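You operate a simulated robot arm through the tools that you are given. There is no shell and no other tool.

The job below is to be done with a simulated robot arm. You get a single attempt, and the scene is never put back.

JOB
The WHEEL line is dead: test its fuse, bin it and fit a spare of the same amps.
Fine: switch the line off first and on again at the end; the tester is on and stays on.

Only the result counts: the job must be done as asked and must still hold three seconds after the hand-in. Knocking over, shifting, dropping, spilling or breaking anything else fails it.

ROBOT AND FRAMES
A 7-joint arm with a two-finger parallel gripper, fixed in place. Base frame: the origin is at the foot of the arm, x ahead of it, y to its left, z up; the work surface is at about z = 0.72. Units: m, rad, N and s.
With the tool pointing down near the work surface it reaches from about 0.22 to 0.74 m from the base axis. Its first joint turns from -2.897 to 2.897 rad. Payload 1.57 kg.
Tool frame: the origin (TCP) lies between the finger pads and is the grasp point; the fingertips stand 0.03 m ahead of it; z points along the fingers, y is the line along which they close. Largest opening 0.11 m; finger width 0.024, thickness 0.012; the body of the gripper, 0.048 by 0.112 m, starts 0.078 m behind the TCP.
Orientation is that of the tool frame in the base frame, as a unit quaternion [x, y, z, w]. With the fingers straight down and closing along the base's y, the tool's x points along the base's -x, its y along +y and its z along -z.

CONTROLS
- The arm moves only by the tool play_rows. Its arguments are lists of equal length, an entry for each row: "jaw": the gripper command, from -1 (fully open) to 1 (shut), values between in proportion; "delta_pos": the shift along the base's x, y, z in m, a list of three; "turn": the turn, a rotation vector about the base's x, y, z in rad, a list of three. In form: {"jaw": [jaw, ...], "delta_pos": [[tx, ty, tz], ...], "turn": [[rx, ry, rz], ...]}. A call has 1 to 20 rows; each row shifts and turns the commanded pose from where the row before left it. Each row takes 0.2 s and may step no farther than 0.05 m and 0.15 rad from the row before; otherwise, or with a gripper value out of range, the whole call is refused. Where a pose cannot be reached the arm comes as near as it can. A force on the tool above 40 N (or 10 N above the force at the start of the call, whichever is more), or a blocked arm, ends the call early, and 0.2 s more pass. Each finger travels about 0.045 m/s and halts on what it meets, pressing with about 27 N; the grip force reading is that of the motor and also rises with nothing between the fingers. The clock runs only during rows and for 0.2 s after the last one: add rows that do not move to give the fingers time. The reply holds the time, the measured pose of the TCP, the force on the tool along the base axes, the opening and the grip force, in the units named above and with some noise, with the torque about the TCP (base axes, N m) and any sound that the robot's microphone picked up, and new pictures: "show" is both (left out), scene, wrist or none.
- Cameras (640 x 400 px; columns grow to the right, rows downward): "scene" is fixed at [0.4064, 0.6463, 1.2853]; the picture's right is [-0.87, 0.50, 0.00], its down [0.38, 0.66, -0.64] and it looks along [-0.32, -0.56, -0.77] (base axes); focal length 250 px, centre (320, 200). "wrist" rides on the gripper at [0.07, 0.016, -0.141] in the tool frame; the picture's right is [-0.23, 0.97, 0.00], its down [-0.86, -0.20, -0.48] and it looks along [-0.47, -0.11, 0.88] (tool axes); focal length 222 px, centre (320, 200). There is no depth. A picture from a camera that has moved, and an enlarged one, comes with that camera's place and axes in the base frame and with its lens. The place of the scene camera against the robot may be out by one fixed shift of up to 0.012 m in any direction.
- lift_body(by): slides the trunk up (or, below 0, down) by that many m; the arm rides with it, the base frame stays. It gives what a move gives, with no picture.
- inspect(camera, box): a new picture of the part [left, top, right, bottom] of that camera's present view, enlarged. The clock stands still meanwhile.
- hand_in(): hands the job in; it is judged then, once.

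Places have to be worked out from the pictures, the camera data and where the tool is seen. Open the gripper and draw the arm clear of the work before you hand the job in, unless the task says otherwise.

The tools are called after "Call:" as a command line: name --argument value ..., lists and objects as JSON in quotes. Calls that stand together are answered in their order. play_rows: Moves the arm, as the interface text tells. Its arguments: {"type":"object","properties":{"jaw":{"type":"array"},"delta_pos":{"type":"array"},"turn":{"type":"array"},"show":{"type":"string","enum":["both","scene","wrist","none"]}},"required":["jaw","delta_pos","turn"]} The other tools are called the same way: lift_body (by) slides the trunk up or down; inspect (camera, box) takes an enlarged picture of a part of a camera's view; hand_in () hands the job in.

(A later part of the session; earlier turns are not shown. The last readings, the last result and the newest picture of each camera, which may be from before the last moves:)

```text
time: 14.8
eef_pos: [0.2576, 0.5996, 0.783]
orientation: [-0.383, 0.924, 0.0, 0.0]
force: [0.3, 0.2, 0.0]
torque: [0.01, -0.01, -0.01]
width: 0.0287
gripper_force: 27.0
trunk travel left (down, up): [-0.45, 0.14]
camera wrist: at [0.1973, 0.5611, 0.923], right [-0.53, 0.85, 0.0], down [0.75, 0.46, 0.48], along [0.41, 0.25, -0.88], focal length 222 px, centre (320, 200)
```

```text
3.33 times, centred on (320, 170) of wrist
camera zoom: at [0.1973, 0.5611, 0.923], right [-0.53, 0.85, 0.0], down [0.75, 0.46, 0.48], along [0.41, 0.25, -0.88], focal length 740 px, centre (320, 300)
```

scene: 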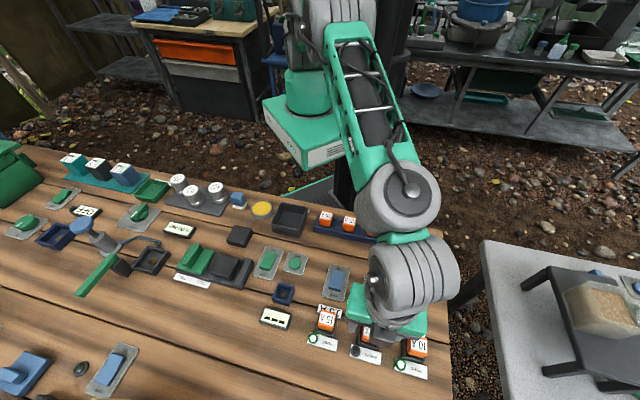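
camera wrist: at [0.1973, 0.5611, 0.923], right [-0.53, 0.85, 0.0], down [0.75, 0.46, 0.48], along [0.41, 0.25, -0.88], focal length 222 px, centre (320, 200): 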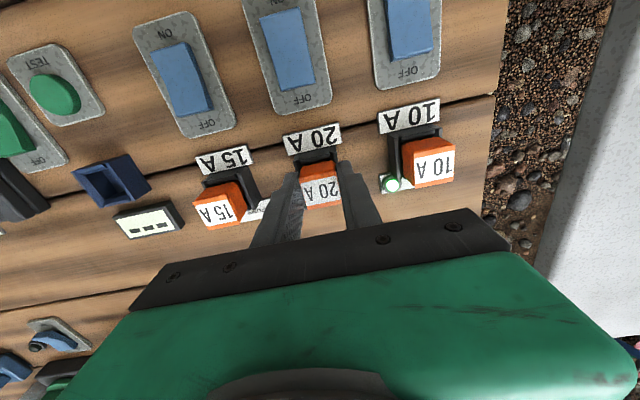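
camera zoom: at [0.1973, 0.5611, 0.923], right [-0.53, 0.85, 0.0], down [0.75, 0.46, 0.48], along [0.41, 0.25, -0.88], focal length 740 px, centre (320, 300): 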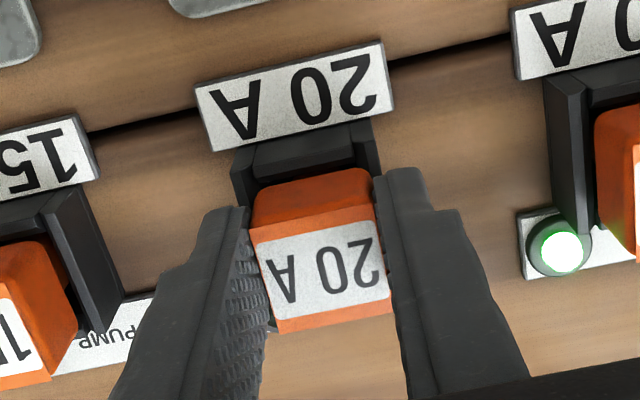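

Firm grip at width 0.0287. I lift straight up, slowly first.

Call:
play_rows --jaw '[1, 1, 1, 1, 1, 1, 1, 1]' --delta_pos '[[0, 0, 0.004], [0, 0, 0.004], [0, 0, 0.006], [0, 0, 0.01], [0, 0, 0.02], [0, 0, 0.03], [0, 0, 0.03], [0, 0, 0]]' --turn '[[0, 0, 0], [0, 0, 0], [0, 0, 0], [0, 0, 0], [0, 0, 0], [0, 0, 0], [0, 0, 0], [0, 0, 0]]' --show "both"

Call:
inspect --camera "wrist" --box '[240, 80, 400, 200]'

Call:
inspect --camera "scene" --box '[320, 270, 430, 370]'

```text
time: 16.6
eef_pos: [0.2567, 0.5979, 0.8876]
orientation: [-0.383, 0.924, 0.001, 0.0]
force: [-0.1, -0.1, -0.2]
torque: [0.01, -0.02, 0.0]
width: 0.029
gripper_force: 26.8
trunk travel left (down, up): [-0.45, 0.14]
camera wrist: at [0.1975, 0.56, 1.0287], right [-0.53, 0.85, 0.0], down [0.75, 0.46, 0.48], along [0.41, 0.25, -0.88], focal length 222 px, centre (320, 200)
```

scene: 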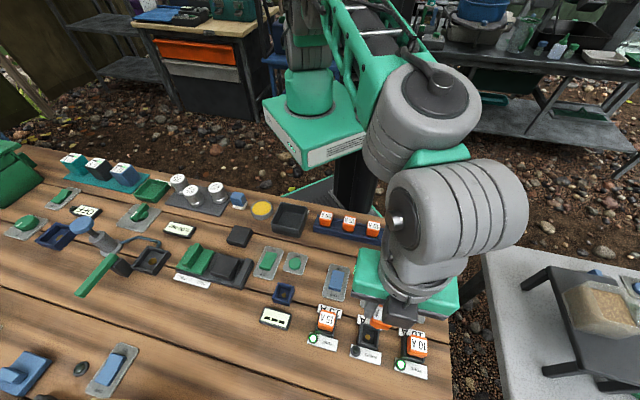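
wrist: 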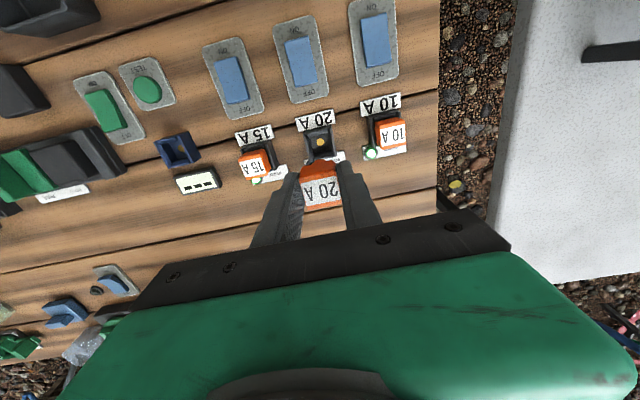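

```text
3.33 times, centred on (320, 140) of wrist
camera zoom: at [0.1975, 0.56, 1.0287], right [-0.53, 0.85, 0.0], down [0.75, 0.46, 0.48], along [0.41, 0.25, -0.88], focal length 740 px, centre (320, 400)
```

zoom: 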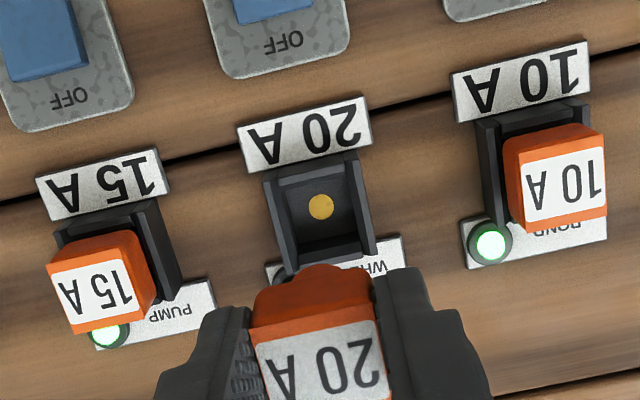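

```text
4.00 times, centred on (375, 320) of scene
camera zoom: at [0.4064, 0.6463, 1.2853], right [-0.87, 0.5, 0.0], down [0.38, 0.66, -0.64], along [-0.32, -0.56, -0.77], focal length 1000 px, centre (100, -280)
```

zoom: 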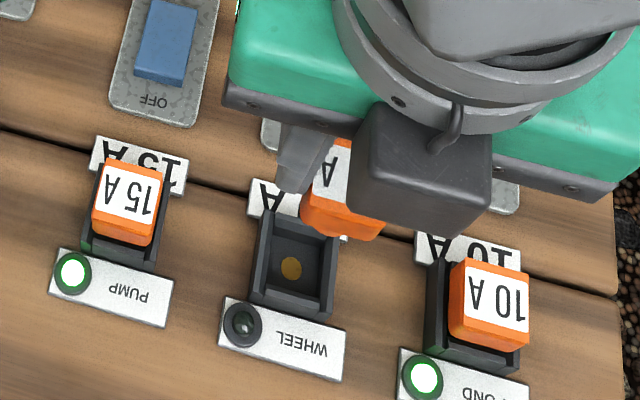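

The fuse is out and the holder is empty. Now I locate the tester socket from this wrist picture.

Call:
inspect --camera "wrist" --box '[80, 50, 260, 210]'

Call:
inspect --camera "scene" --box '[240, 240, 340, 335]'

```text
2.50 times, centred on (170, 130) of wrist
camera zoom: at [0.1975, 0.56, 1.0287], right [-0.53, 0.85, 0.0], down [0.75, 0.46, 0.48], along [0.41, 0.25, -0.88], focal length 555 px, centre (695, 375)
```

zoom: 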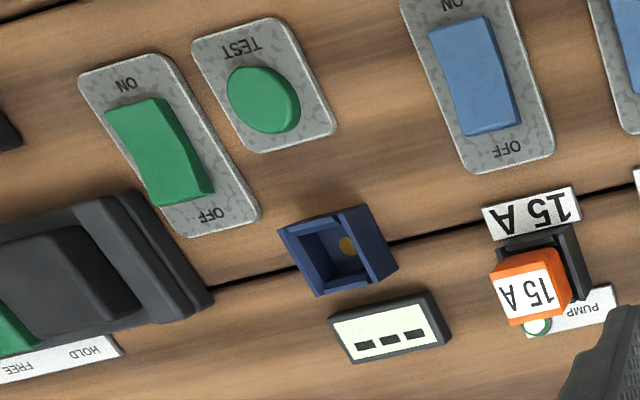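

```text
4.21 times, centred on (290, 288) of scene
camera zoom: at [0.4064, 0.6463, 1.2853], right [-0.87, 0.5, 0.0], down [0.38, 0.66, -0.64], along [-0.32, -0.56, -0.77], focal length 1053 px, centre (446, -168)
```

zoom: 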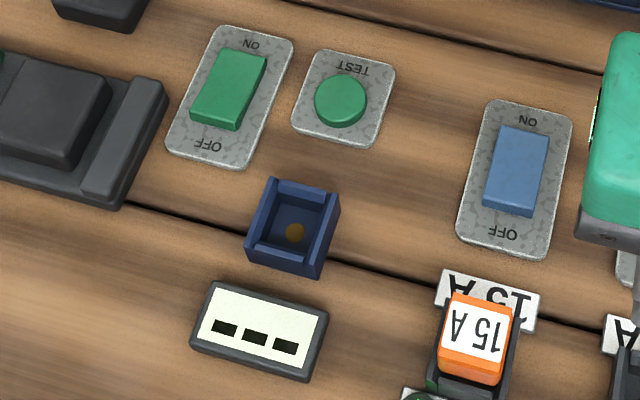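

Both cameras agree: the tester socket lies about 0.19 m along the row and 0.035 m toward the base from the WHEEL holder, at ≈(0.367, 0.440). I carry the fuse there and hover above.

Call:
play_rows --jaw '[1, 1, 1, 1, 1, 1, 1]' --delta_pos '[[0.022, -0.0317, 0], [0.022, -0.0317, 0], [0.022, -0.0317, 0], [0.022, -0.0317, -0.01], [0.022, -0.0316, -0.01], [0, 0, 0], [0, 0, 0]]' --turn '[[0, 0, 0], [0, 0, 0], [0, 0, 0], [0, 0, 0], [0, 0, 0], [0, 0, 0], [0, 0, 0]]' --show "both"

Call:
inspect --camera "wrist" --box '[240, 80, 400, 200]'

Call:
inspect --camera "scene" --box '[240, 240, 340, 335]'

```text
time: 18.2
eef_pos: [0.3659, 0.4404, 0.8678]
orientation: [-0.383, 0.924, 0.001, -0.001]
force: [0.9, -1.3, -0.9]
torque: [-0.03, 0.04, 0.0]
width: 0.0286
gripper_force: 27.1
trunk travel left (down, up): [-0.45, 0.14]
camera wrist: at [0.3059, 0.4018, 1.0082], right [-0.53, 0.85, 0.0], down [0.75, 0.46, 0.48], along [0.41, 0.25, -0.88], focal length 222 px, centre (320, 200)
```

scene: 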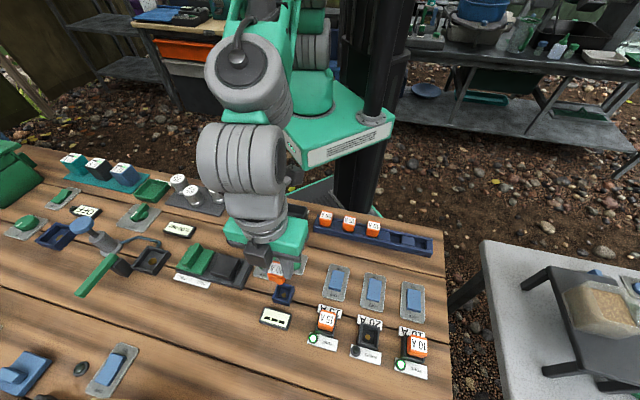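
wrist: 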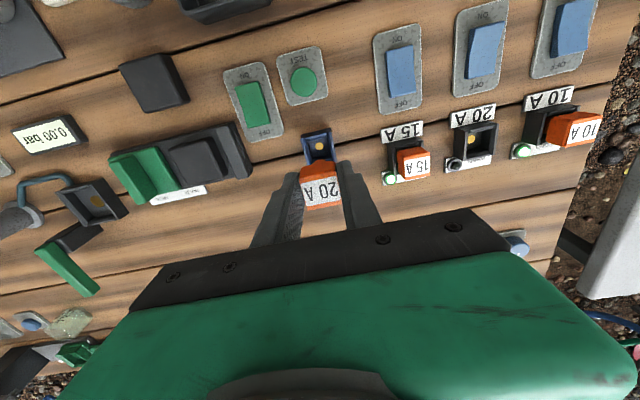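

```text
3.33 times, centred on (320, 140) of wrist
camera zoom: at [0.3059, 0.4018, 1.0082], right [-0.53, 0.85, 0.0], down [0.75, 0.46, 0.48], along [0.41, 0.25, -0.88], focal length 740 px, centre (320, 400)
```

zoom: 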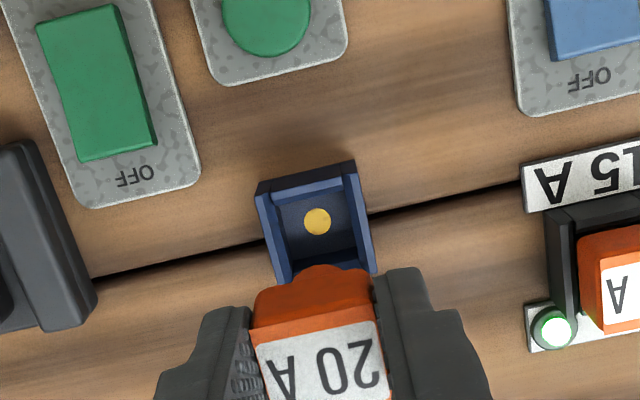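

```text
4.21 times, centred on (290, 288) of scene
camera zoom: at [0.4064, 0.6463, 1.2853], right [-0.87, 0.5, 0.0], down [0.38, 0.66, -0.64], along [-0.32, -0.56, -0.77], focal length 1053 px, centre (446, -168)
```

zoom: 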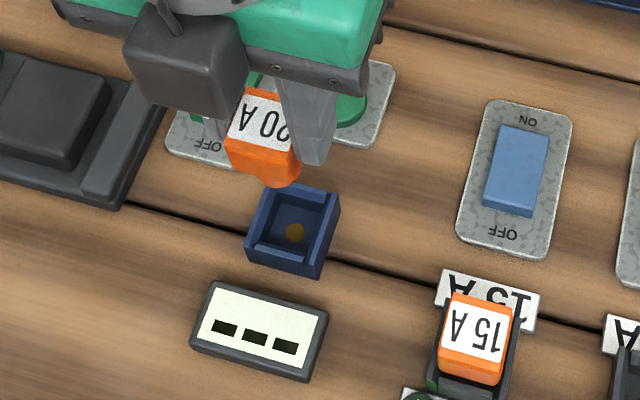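

The fuse hovers over the socket; after the small bias seen at the WHEEL holder I shift about 1 mm and go down to just above the socket's rim to check the alignment.

Call:
play_rows --jaw '[1, 1, 1, 1]' --delta_pos '[[0.0009, -0.0009, -0.02], [0, 0, -0.02], [0, 0, -0.012], [0, 0, 0]]' --turn '[[0, 0, 0], [0, 0, 0], [0, 0, 0], [0, 0, 0]]' --show "both"

Call:
inspect --camera "wrist" --box '[240, 80, 400, 200]'

Call:
inspect --camera "scene" --box '[250, 250, 330, 310]'

```text
time: 19.2
eef_pos: [0.3691, 0.4385, 0.8146]
orientation: [-0.383, 0.924, 0.001, -0.001]
force: [0.9, 0.4, 0.0]
torque: [0.01, 0.01, -0.01]
width: 0.029
gripper_force: 26.5
trunk travel left (down, up): [-0.45, 0.14]
camera wrist: at [0.3088, 0.4014, 0.9555], right [-0.53, 0.85, 0.0], down [0.75, 0.46, 0.48], along [0.41, 0.25, -0.88], focal length 222 px, centre (320, 200)
```

scene: 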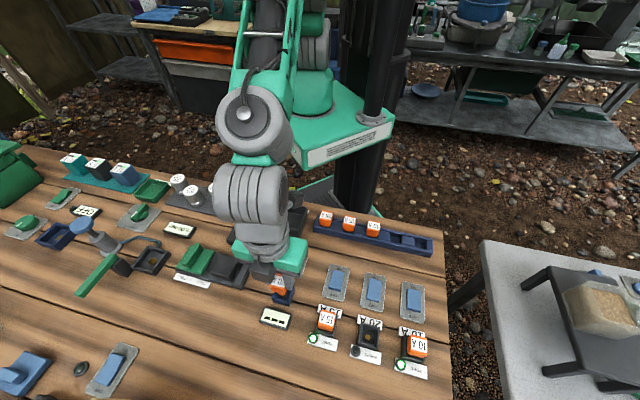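
wrist: 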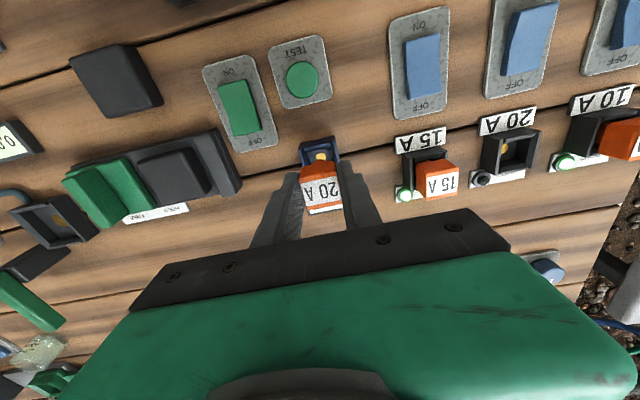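

```text
3.33 times, centred on (320, 140) of wrist
camera zoom: at [0.3088, 0.4014, 0.9555], right [-0.53, 0.85, 0.0], down [0.75, 0.46, 0.48], along [0.41, 0.25, -0.88], focal length 740 px, centre (320, 400)
```

zoom: 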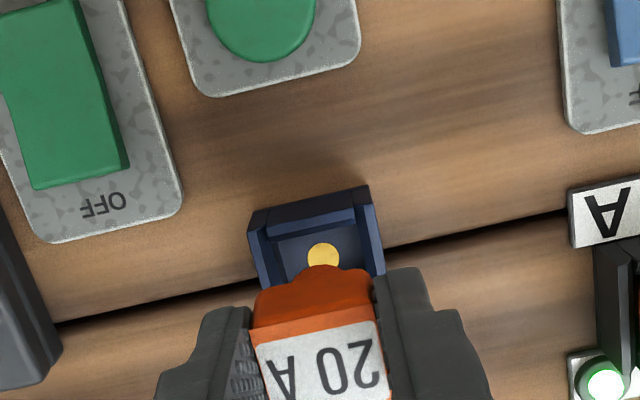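

```text
6.67 times, centred on (290, 280) of scene
camera zoom: at [0.4064, 0.6463, 1.2853], right [-0.87, 0.5, 0.0], down [0.38, 0.66, -0.64], along [-0.32, -0.56, -0.77], focal length 1667 px, centre (520, -333)
```

zoom: 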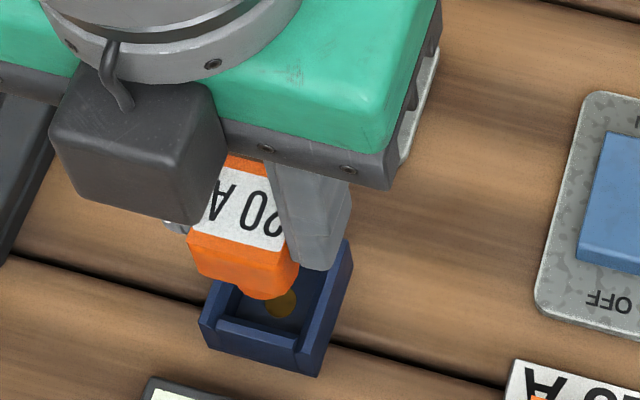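

Alignment looks good (within ~1 mm). I lower the fuse into the socket in small steps, watching the force.

Call:
play_rows --jaw '[1, 1, 1, 1, 1, 1]' --delta_pos '[[-0.0006, -0.0002, -0.006], [0, 0, -0.004], [0, 0, -0.004], [0, 0, -0.004], [0, 0, -0.004], [0, 0, 0]]' --turn '[[0, 0, 0], [0, 0, 0], [0, 0, 0], [0, 0, 0], [0, 0, 0], [0, 0, 0]]' --show "both"

Call:
inspect --camera "scene" --box '[250, 250, 330, 310]'

Call:
inspect --camera "wrist" --box '[240, 90, 400, 210]'

```text
time: 20.6
eef_pos: [0.3681, 0.4382, 0.7925]
orientation: [-0.383, 0.924, 0.001, 0.0]
force: [0.8, 0.0, -0.6]
torque: [-0.01, 0.02, 0.0]
width: 0.0286
gripper_force: 27.1
trunk travel left (down, up): [-0.45, 0.14]
camera wrist: at [0.3078, 0.4009, 0.9336], right [-0.53, 0.85, 0.0], down [0.75, 0.46, 0.48], along [0.41, 0.25, -0.88], focal length 222 px, centre (320, 200)
```

scene: 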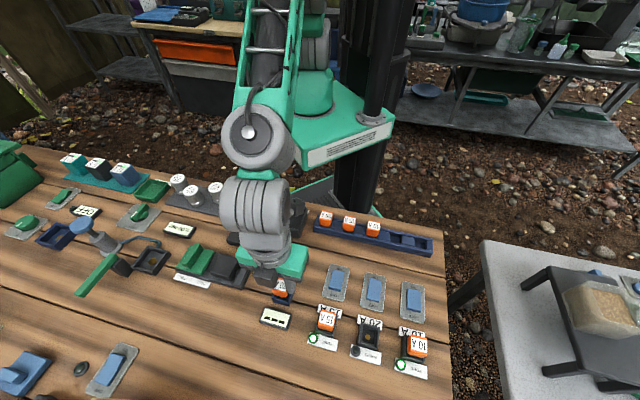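
wrist: 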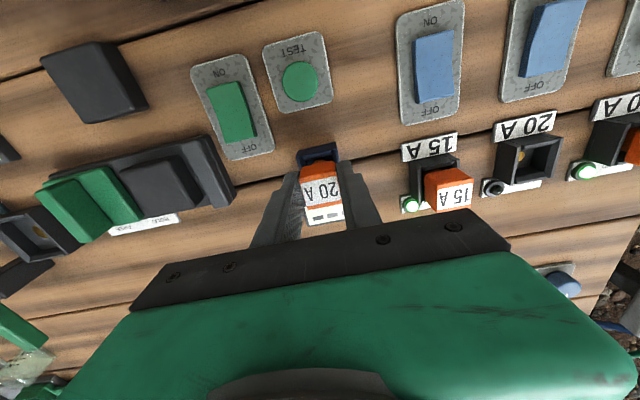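

```text
6.67 times, centred on (290, 280) of scene
camera zoom: at [0.4064, 0.6463, 1.2853], right [-0.87, 0.5, 0.0], down [0.38, 0.66, -0.64], along [-0.32, -0.56, -0.77], focal length 1667 px, centre (520, -333)
```

zoom: 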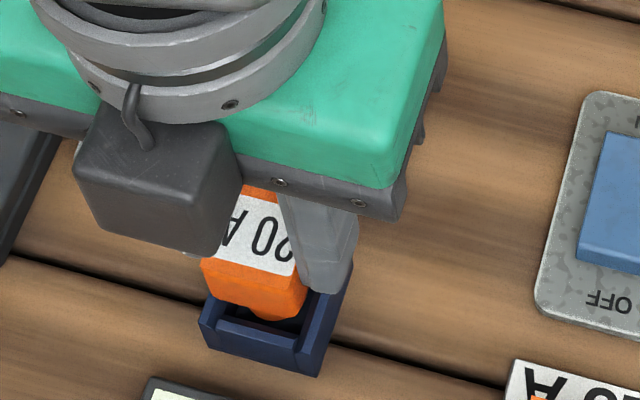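

```text
3.33 times, centred on (320, 150) of wrist
camera zoom: at [0.3078, 0.4009, 0.9336], right [-0.53, 0.85, 0.0], down [0.75, 0.46, 0.48], along [0.41, 0.25, -0.88], focal length 740 px, centre (320, 367)
```

zoom: 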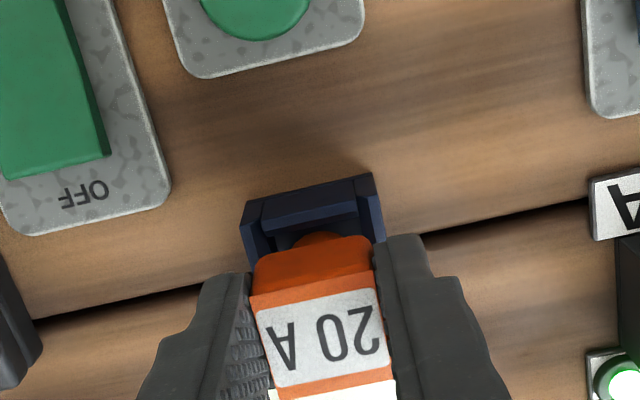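

No contact force; the stem is entering the socket. I continue in 2 mm steps to the seating height.

Call:
play_rows --jaw '[1, 1, 1, 1, 1, 1]' --delta_pos '[[0, 0, -0.003], [0, 0, -0.002], [0, 0, -0.002], [0, 0, -0.002], [0, 0, -0.001], [0, 0, 0]]' --turn '[[0, 0, 0], [0, 0, 0], [0, 0, 0], [0, 0, 0], [0, 0, 0], [0, 0, 0]]' --show "both"

Call:
inspect --camera "scene" --box '[250, 260, 330, 335]'

Call:
inspect --camera "wrist" --box '[240, 90, 400, 230]'

```text
time: 22.0
eef_pos: [0.3685, 0.4376, 0.7827]
orientation: [-0.382, 0.924, 0.001, 0.0]
force: [0.1, 0.7, -0.2]
torque: [0.05, -0.01, 0.01]
width: 0.0288
gripper_force: 27.1
trunk travel left (down, up): [-0.45, 0.14]
camera wrist: at [0.3082, 0.4004, 0.9239], right [-0.53, 0.85, 0.0], down [0.75, 0.46, 0.48], along [0.41, 0.25, -0.88], focal length 222 px, centre (320, 200)
```

scene: 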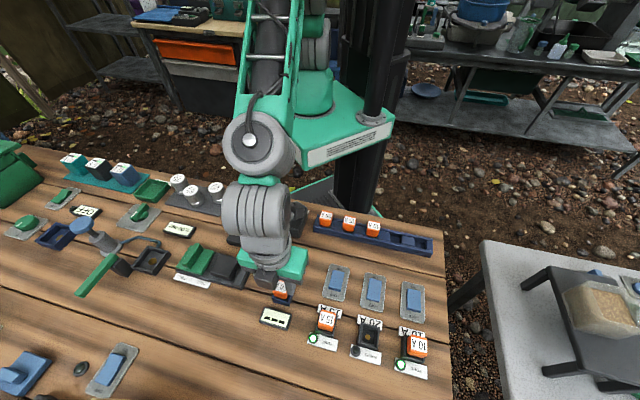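
wrist: 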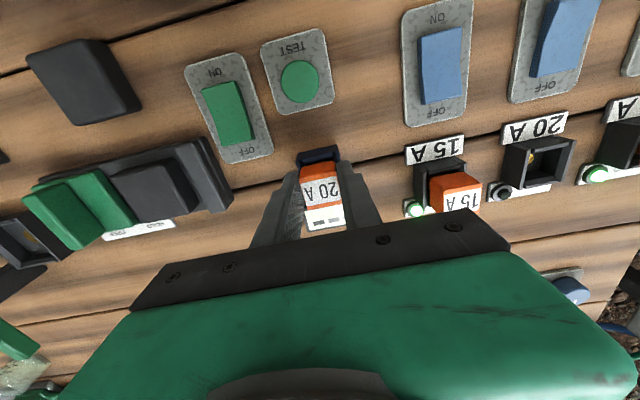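

```text
5.33 times, centred on (290, 298) of scene
camera zoom: at [0.4064, 0.6463, 1.2853], right [-0.87, 0.5, 0.0], down [0.38, 0.66, -0.64], along [-0.32, -0.56, -0.77], focal length 1333 px, centre (480, -320)
```

zoom: 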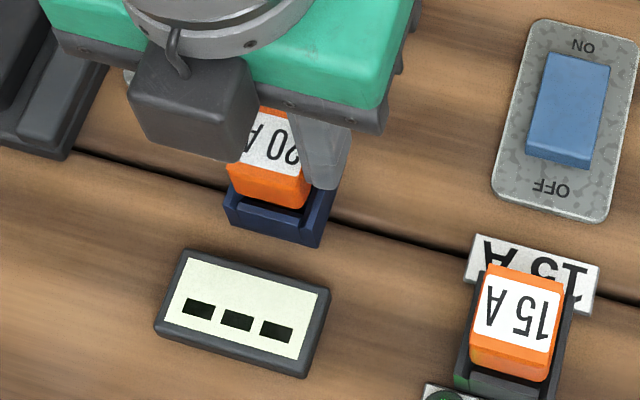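

```text
2.86 times, centred on (320, 160) of wrist
camera zoom: at [0.3082, 0.4004, 0.9239], right [-0.53, 0.85, 0.0], down [0.75, 0.46, 0.48], along [0.41, 0.25, -0.88], focal length 635 px, centre (320, 314)
```

zoom: 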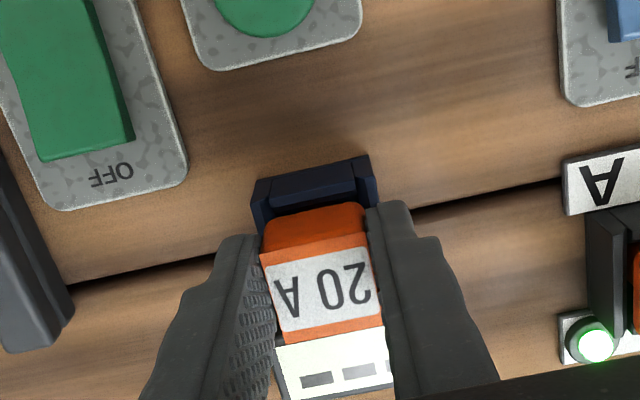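

At the same height as in the holder and still no load; I go down in 1 mm steps until it touches the bottom.

Call:
play_rows --jaw '[1, 1, 1, 1]' --delta_pos '[[0, 0, -0.001], [0, 0, -0.001], [0, 0, -0.001], [0, 0, 0]]' --turn '[[0, 0, 0], [0, 0, 0], [0, 0, 0], [0, 0, 0]]' --show "none"

```text
time: 23.0
eef_pos: [0.3696, 0.4385, 0.7827]
orientation: [-0.383, 0.924, 0.001, 0.002]
force: [-1.6, -1.3, 12.8]
torque: [-0.08, 0.11, 0.02]
width: 0.029
gripper_force: 27.0
trunk travel left (down, up): [-0.45, 0.14]
```

It bottomed out (12.8 N) at TCP z 0.783, same as in the holder: seated. I relieve the push, open the jaws and rise.

Call:
play_rows --jaw '[1, 0.6, 0.2, 0, 0, 0, 0, 0]' --delta_pos '[[0, 0, 0.003], [0, 0, 0], [0, 0, 0], [0, 0, 0], [0, 0, 0.01], [0, 0, 0.03], [0, 0, 0.03], [0, 0, 0]]' --turn '[[0, 0, 0], [0, 0, 0], [0, 0, 0], [0, 0, 0], [0, 0, 0], [0, 0, 0], [0, 0, 0], [0, 0, 0]]' --show "both"

Call:
inspect --camera "scene" --box '[250, 260, 330, 335]'

Call:
inspect --camera "wrist" --box '[230, 60, 390, 200]'

```text
time: 24.8
eef_pos: [0.3682, 0.4394, 0.8516]
orientation: [-0.383, 0.924, 0.001, -0.001]
force: [-1.3, 0.3, 0.1]
torque: [-0.03, -0.02, -0.02]
width: 0.0549
gripper_force: 0.1
trunk travel left (down, up): [-0.45, 0.14]
camera wrist: at [0.3078, 0.4015, 0.992], right [-0.53, 0.85, 0.0], down [0.75, 0.46, 0.48], along [0.41, 0.25, -0.88], focal length 222 px, centre (320, 200)
```

scene: 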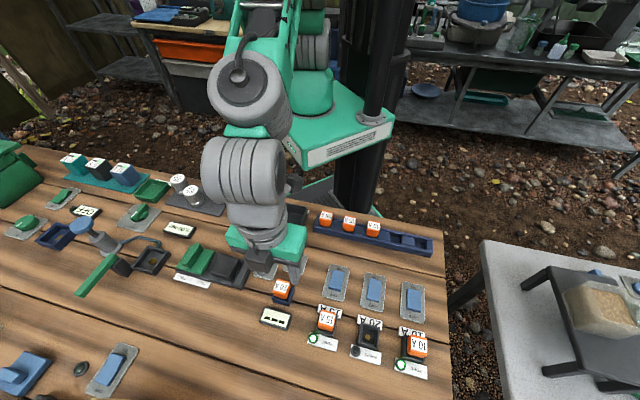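
wrist: 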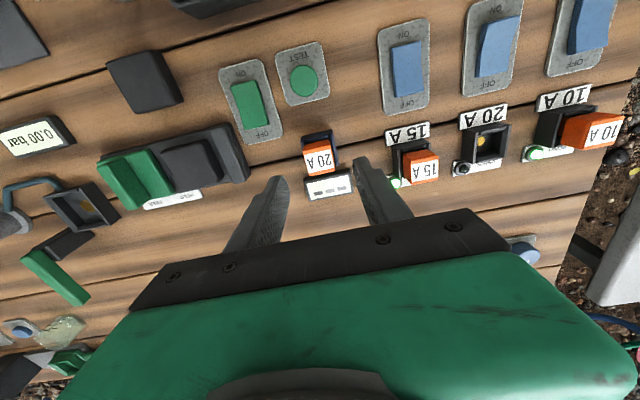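

```text
5.33 times, centred on (290, 298) of scene
camera zoom: at [0.4064, 0.6463, 1.2853], right [-0.87, 0.5, 0.0], down [0.38, 0.66, -0.64], along [-0.32, -0.56, -0.77], focal length 1333 px, centre (480, -320)
```

zoom: 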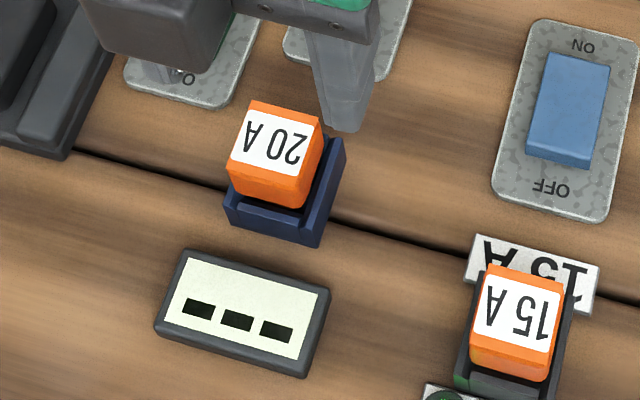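

```text
2.86 times, centred on (310, 130) of wrist
camera zoom: at [0.3078, 0.4015, 0.992], right [-0.53, 0.85, 0.0], down [0.75, 0.46, 0.48], along [0.41, 0.25, -0.88], focal length 635 px, centre (349, 400)
```

zoom: 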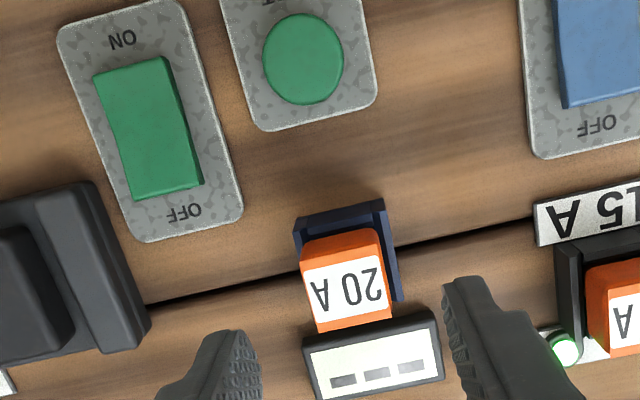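

The fuse sits in the tester. The TEST button lies 0.0725 m toward the base from the socket, ≈(0.317, 0.388); I shut the jaws and move above it.

Call:
play_rows --jaw '[0, 0.5, 1, 1, 1, 1]' --delta_pos '[[0, 0, 0.01], [-0.0255, -0.0257, 0], [-0.0256, -0.0257, 0], [0, 0, -0.03], [0, 0, -0.025], [0, 0, 0]]' --turn '[[0, 0, 0], [0, 0, 0], [0, 0, 0], [0, 0, 0], [0, 0, 0], [0, 0, 0]]' --show "both"

Call:
inspect --camera "wrist" --box '[230, 80, 400, 220]'

Call:
inspect --camera "scene" --box '[240, 240, 340, 335]'

```text
time: 26.2
eef_pos: [0.3188, 0.3883, 0.8076]
orientation: [-0.382, 0.924, 0.001, 0.001]
force: [-0.2, -0.2, -0.7]
torque: [-0.03, -0.01, -0.04]
width: 0.0
gripper_force: 20.8
trunk travel left (down, up): [-0.45, 0.14]
camera wrist: at [0.258, 0.3495, 0.949], right [-0.53, 0.85, 0.0], down [0.75, 0.46, 0.48], along [0.41, 0.25, -0.88], focal length 222 px, centre (320, 200)
```

scene: 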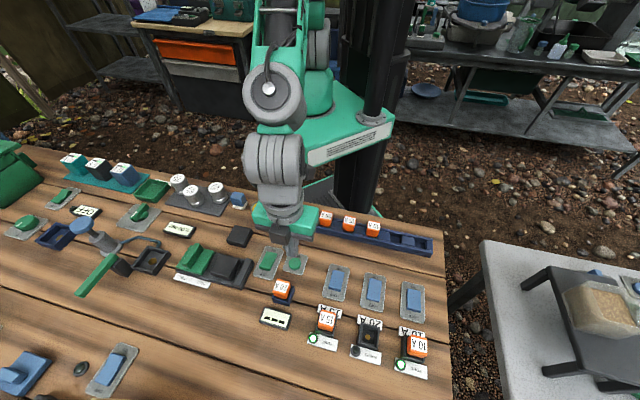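
wrist: 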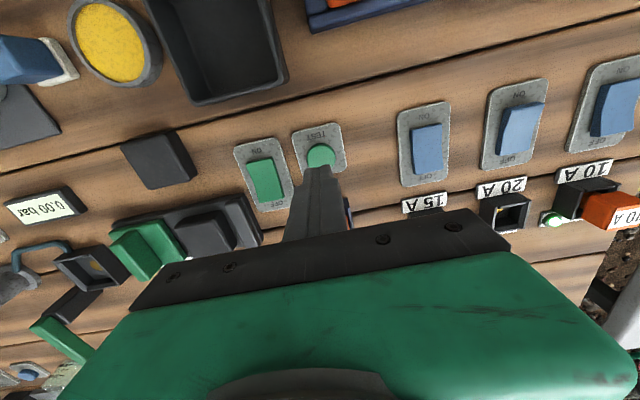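

```text
2.86 times, centred on (315, 150) of wrist
camera zoom: at [0.258, 0.3495, 0.949], right [-0.53, 0.85, 0.0], down [0.75, 0.46, 0.48], along [0.41, 0.25, -0.88], focal length 635 px, centre (334, 343)
```

zoom: 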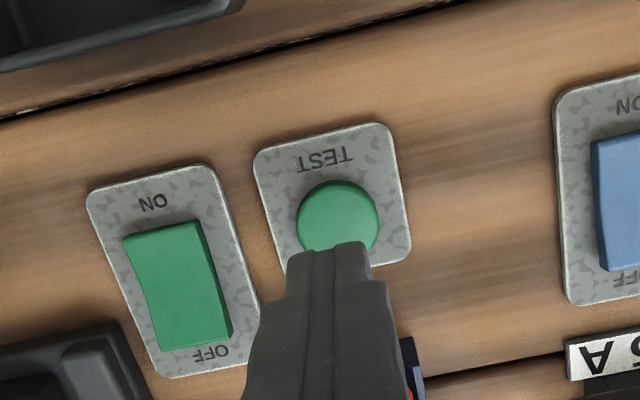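

```text
4.21 times, centred on (290, 288) of scene
camera zoom: at [0.4064, 0.6463, 1.2853], right [-0.87, 0.5, 0.0], down [0.38, 0.66, -0.64], along [-0.32, -0.56, -0.77], focal length 1053 px, centre (446, -168)
```

zoom: 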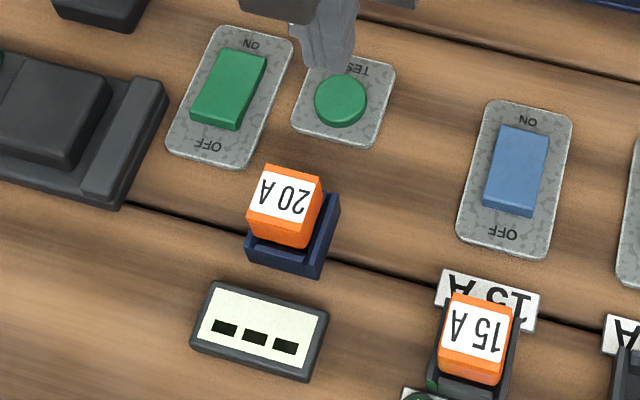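

The button centre is about 6 mm further toward the base than the fingertip's foot (calibrating with the visible tip). I shift by that and descend to near the button.

Call:
play_rows --jaw '[1, 1, 1, 1]' --delta_pos '[[-0.0042, -0.0043, -0.015], [0, 0, -0.01], [0, 0, -0.006], [0, 0, 0]]' --turn '[[0, 0, 0], [0, 0, 0], [0, 0, 0], [0, 0, 0]]' --show "wrist"

Call:
inspect --camera "wrist" --box '[230, 80, 400, 220]'

Call:
inspect --camera "scene" --box '[240, 240, 340, 335]'

```text
time: 27.2
eef_pos: [0.3144, 0.3834, 0.7765]
orientation: [-0.383, 0.924, 0.0, 0.0]
force: [-0.4, 0.6, 0.2]
torque: [-0.01, 0.02, -0.04]
width: 0.0002
gripper_force: 21.4
trunk travel left (down, up): [-0.45, 0.14]
camera wrist: at [0.2532, 0.3448, 0.9175], right [-0.53, 0.85, 0.0], down [0.75, 0.46, 0.48], along [0.41, 0.25, -0.88], focal length 222 px, centre (320, 200)
```

wrist: 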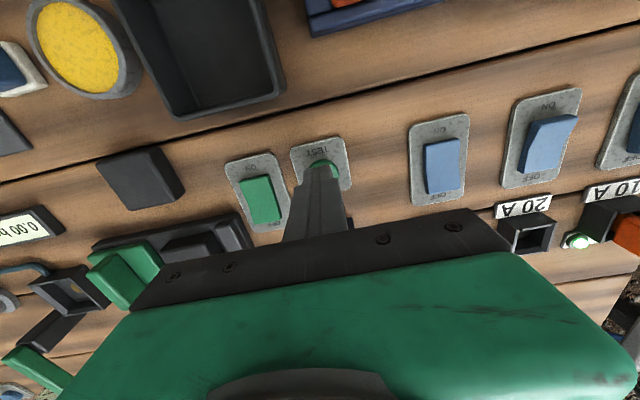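

```text
2.86 times, centred on (315, 150) of wrist
camera zoom: at [0.2532, 0.3448, 0.9175], right [-0.53, 0.85, 0.0], down [0.75, 0.46, 0.48], along [0.41, 0.25, -0.88], focal length 635 px, centre (334, 343)
```

zoom: 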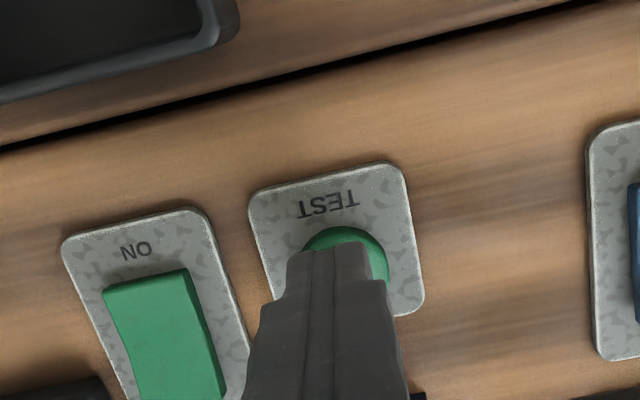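

```text
4.21 times, centred on (290, 288) of scene
camera zoom: at [0.4064, 0.6463, 1.2853], right [-0.87, 0.5, 0.0], down [0.38, 0.66, -0.64], along [-0.32, -0.56, -0.77], focal length 1053 px, centre (446, -168)
```

zoom: 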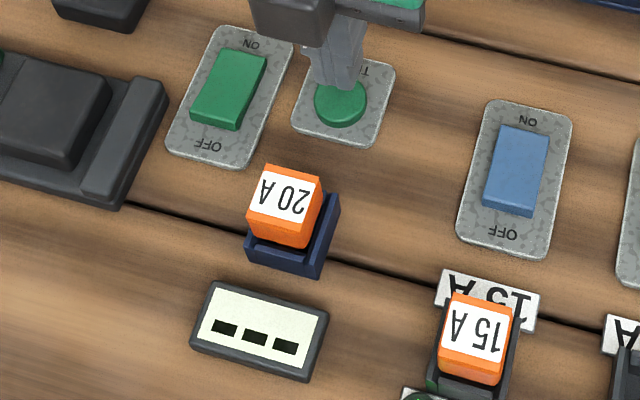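

The tip is right above the button; a 3 mm shift along the row centres it. I now press down in small steps.

Call:
play_rows --jaw '[1, 1, 1, 1, 1]' --delta_pos '[[-0.0021, 0.0021, 0], [0, 0, -0.003], [0, 0, -0.003], [0, 0, -0.003], [0, 0, 0]]' --turn '[[0, 0, 0], [0, 0, 0], [0, 0, 0], [0, 0, 0], [0, 0, 0]]' --show "scene"

Call:
inspect --camera "scene" --box '[240, 240, 340, 335]'

```text
time: 28.4
eef_pos: [0.3114, 0.3845, 0.7682]
orientation: [-0.382, 0.924, 0.002, 0.0]
force: [0.0, 0.3, -0.2]
torque: [-0.02, 0.02, 0.0]
width: 0.0
gripper_force: 20.9
trunk travel left (down, up): [-0.45, 0.14]
```

scene: 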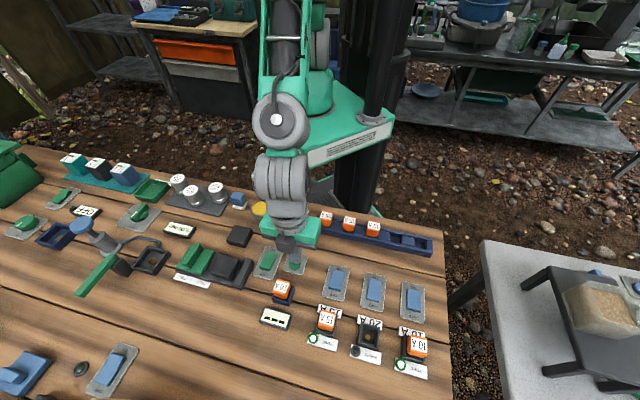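

```text
4.21 times, centred on (290, 288) of scene
camera zoom: at [0.4064, 0.6463, 1.2853], right [-0.87, 0.5, 0.0], down [0.38, 0.66, -0.64], along [-0.32, -0.56, -0.77], focal length 1053 px, centre (446, -168)
```

zoom: 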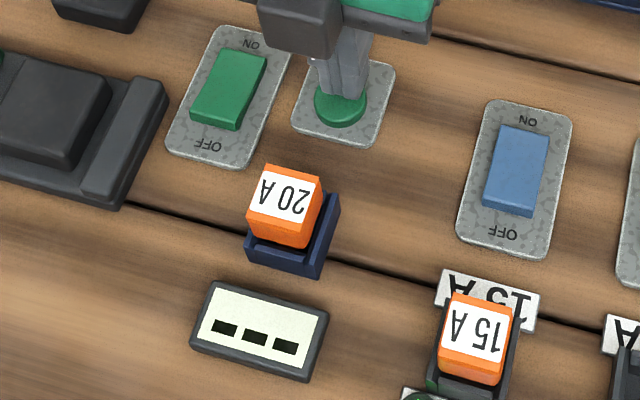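

No contact yet with the tip at z≈0.738. I press on in 2 mm steps.

Call:
play_rows --jaw '[1, 1, 1, 1, 1]' --delta_pos '[[0, 0, -0.002], [0, 0, -0.002], [0, 0, -0.002], [0, 0, -0.001], [0, 0, 0]]' --turn '[[0, 0, 0], [0, 0, 0], [0, 0, 0], [0, 0, 0], [0, 0, 0]]' --show "scene"

Call:
inspect --camera "scene" --box '[240, 240, 340, 335]'

```text
time: 29.6
eef_pos: [0.312, 0.3853, 0.7621]
orientation: [-0.383, 0.924, 0.001, 0.0]
force: [0.3, 0.2, 0.8]
torque: [0.0, -0.02, -0.03]
width: 0.0
gripper_force: 21.4
trunk travel left (down, up): [-0.45, 0.14]
heard: click
```

scene: 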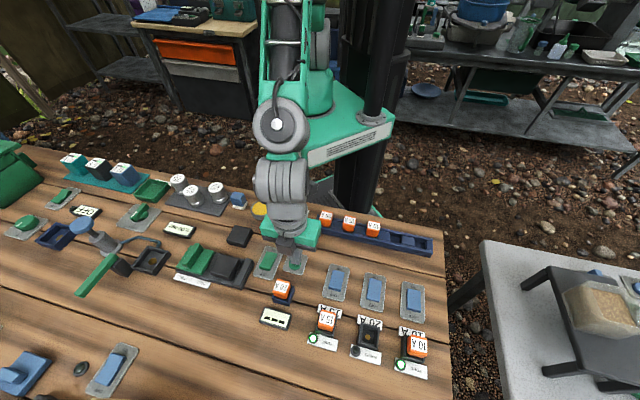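

```text
4.21 times, centred on (290, 288) of scene
camera zoom: at [0.4064, 0.6463, 1.2853], right [-0.87, 0.5, 0.0], down [0.38, 0.66, -0.64], along [-0.32, -0.56, -0.77], focal length 1053 px, centre (446, -168)
```

zoom: 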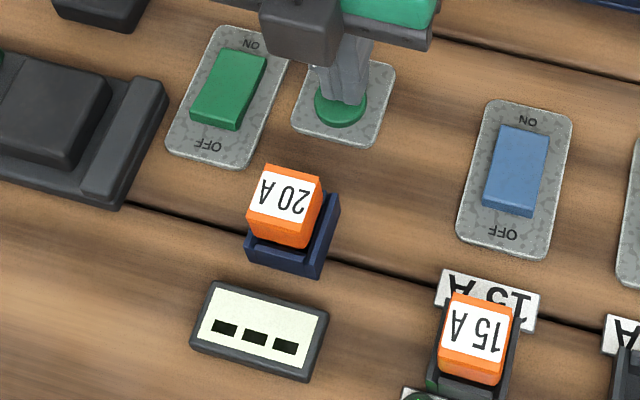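

A click was heard, but the display still shows dashes. I hold for a moment and look again.

Call:
play_rows --jaw '[1, 1, 1, 1, 1]' --delta_pos '[[0, 0, 0], [0, 0, 0], [0, 0, 0], [0, 0, 0], [0, 0, 0]]' --turn '[[0, 0, 0], [0, 0, 0], [0, 0, 0], [0, 0, 0], [0, 0, 0]]' --show "scene"

Call:
inspect --camera "scene" --box '[240, 240, 340, 335]'

```text
time: 30.8
eef_pos: [0.3118, 0.3854, 0.7609]
orientation: [-0.382, 0.924, 0.001, 0.0]
force: [0.0, 0.1, 1.0]
torque: [-0.01, -0.02, 0.0]
width: 0.0
gripper_force: 22.1
trunk travel left (down, up): [-0.45, 0.14]
```

scene: 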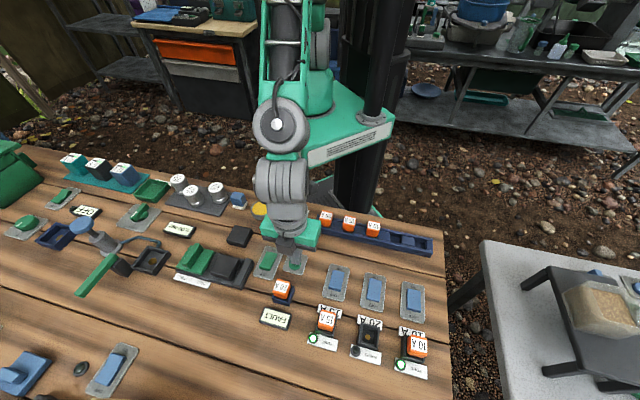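

```text
4.21 times, centred on (290, 288) of scene
camera zoom: at [0.4064, 0.6463, 1.2853], right [-0.87, 0.5, 0.0], down [0.38, 0.66, -0.64], along [-0.32, -0.56, -0.77], focal length 1053 px, centre (446, -168)
```

zoom: 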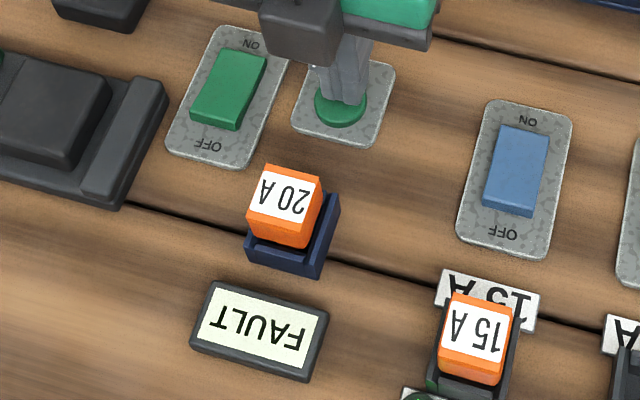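

The display reads FAULT: the fuse is blown. I rise, open, and go back over the fuse in the tester socket.

Call:
play_rows --jaw '[1, 1, 1, 0.4, 0, 0, 0]' --delta_pos '[[0, 0, 0.02], [0, 0, 0.04], [0, 0, 0.04], [0.0287, 0.0268, 0], [0.0287, 0.0268, 0], [0, 0, 0], [0, 0, 0]]' --turn '[[0, 0, 0], [0, 0, 0], [0, 0, 0], [0, 0, 0], [0, 0, 0], [0, 0, 0], [0, 0, 0]]' --show "both"

Call:
inspect --camera "wrist" --box '[230, 80, 390, 210]'

Call:
inspect --camera "scene" --box '[240, 240, 340, 335]'

```text
time: 32.4
eef_pos: [0.3687, 0.4387, 0.8612]
orientation: [-0.383, 0.924, 0.001, -0.001]
force: [0.0, -0.4, 0.4]
torque: [-0.02, -0.02, -0.01]
width: 0.0548
gripper_force: 0.1
trunk travel left (down, up): [-0.45, 0.14]
camera wrist: at [0.3094, 0.4002, 1.0012], right [-0.53, 0.85, 0.0], down [0.75, 0.46, 0.48], along [0.41, 0.25, -0.88], focal length 222 px, centre (320, 200)
```

scene: 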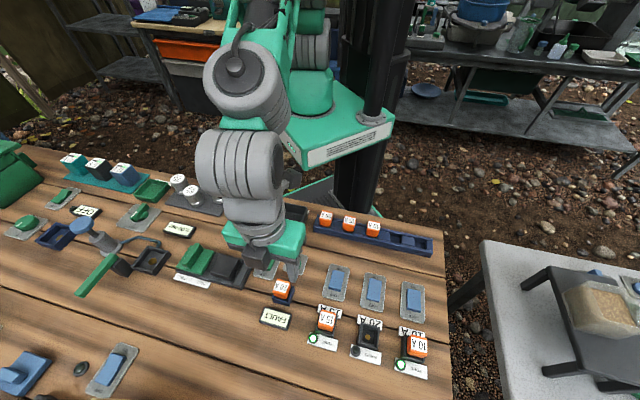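
wrist: 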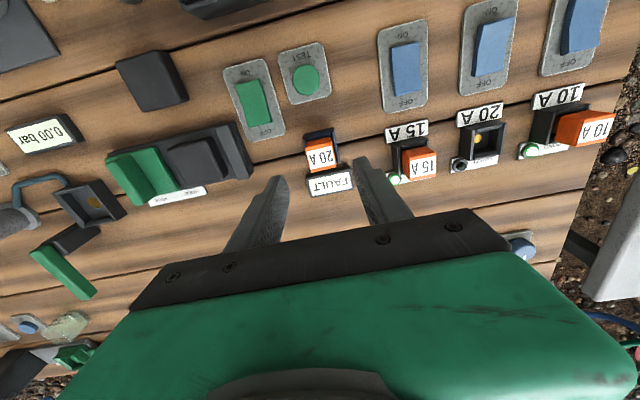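

```text
3.08 times, centred on (310, 145) of wrist
camera zoom: at [0.3094, 0.4002, 1.0012], right [-0.53, 0.85, 0.0], down [0.75, 0.46, 0.48], along [0.41, 0.25, -0.88], focal length 684 px, centre (351, 369)
```

zoom: 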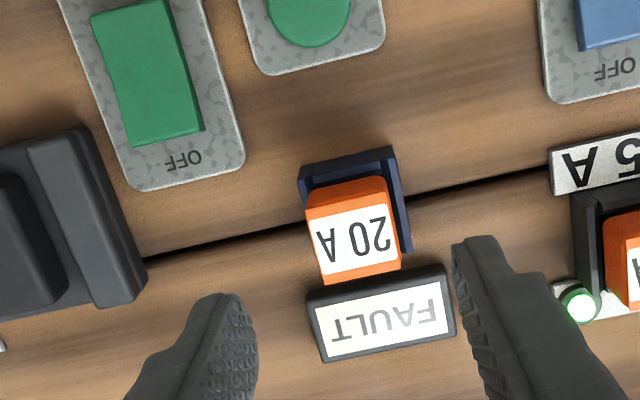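

```text
4.21 times, centred on (290, 288) of scene
camera zoom: at [0.4064, 0.6463, 1.2853], right [-0.87, 0.5, 0.0], down [0.38, 0.66, -0.64], along [-0.32, -0.56, -0.77], focal length 1053 px, centre (446, -168)
```

zoom: 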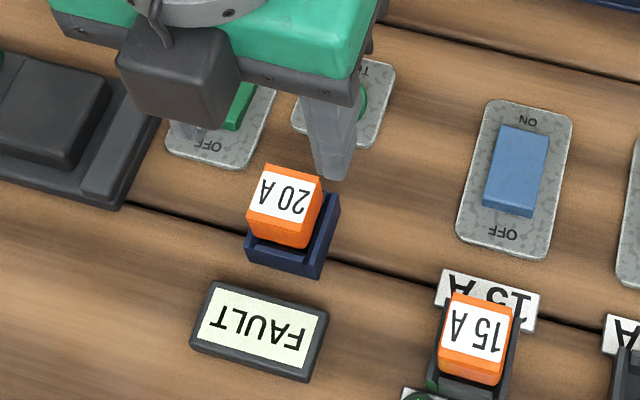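

Right back over the fuse. I descend to z≈0.783, grip and lift it out.

Call:
play_rows --jaw '[0, 0, 0, 0, 0, 0.5, 1, 1, 1, 1]' --delta_pos '[[0, 0, -0.03], [0, 0, -0.025], [0, 0, -0.015], [0, 0, -0.0075], [0, 0, 0], [0, 0, 0], [0, 0, 0], [0, 0, 0], [0, 0, 0], [0, 0, 0]]' --turn '[[0, 0, 0], [0, 0, 0], [0, 0, 0], [0, 0, 0], [0, 0, 0], [0, 0, 0], [0, 0, 0], [0, 0, 0], [0, 0, 0], [0, 0, 0]]' --show "wrist"

Call:
inspect --camera "wrist" --box '[230, 80, 390, 210]'

```text
time: 34.6
eef_pos: [0.3688, 0.4392, 0.7825]
orientation: [-0.383, 0.924, 0.001, 0.0]
force: [0.3, 0.4, 1.3]
torque: [0.01, -0.02, -0.01]
width: 0.0289
gripper_force: 27.2
trunk travel left (down, up): [-0.45, 0.14]
camera wrist: at [0.309, 0.4006, 0.9233], right [-0.53, 0.85, 0.0], down [0.75, 0.46, 0.48], along [0.41, 0.25, -0.88], focal length 222 px, centre (320, 200)
```

wrist: 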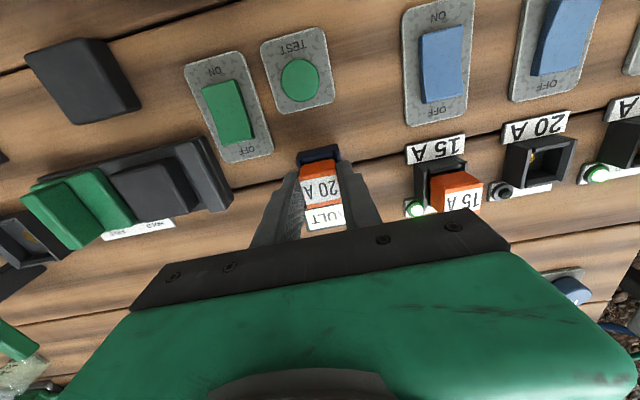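

```text
3.08 times, centred on (310, 145) of wrist
camera zoom: at [0.309, 0.4006, 0.9233], right [-0.53, 0.85, 0.0], down [0.75, 0.46, 0.48], along [0.41, 0.25, -0.88], focal length 684 px, centre (351, 369)
```

zoom: 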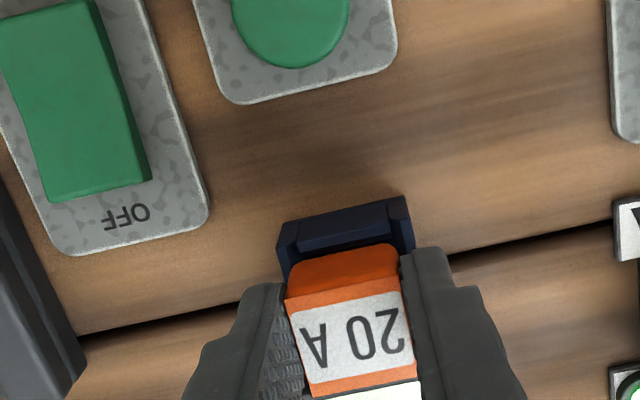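

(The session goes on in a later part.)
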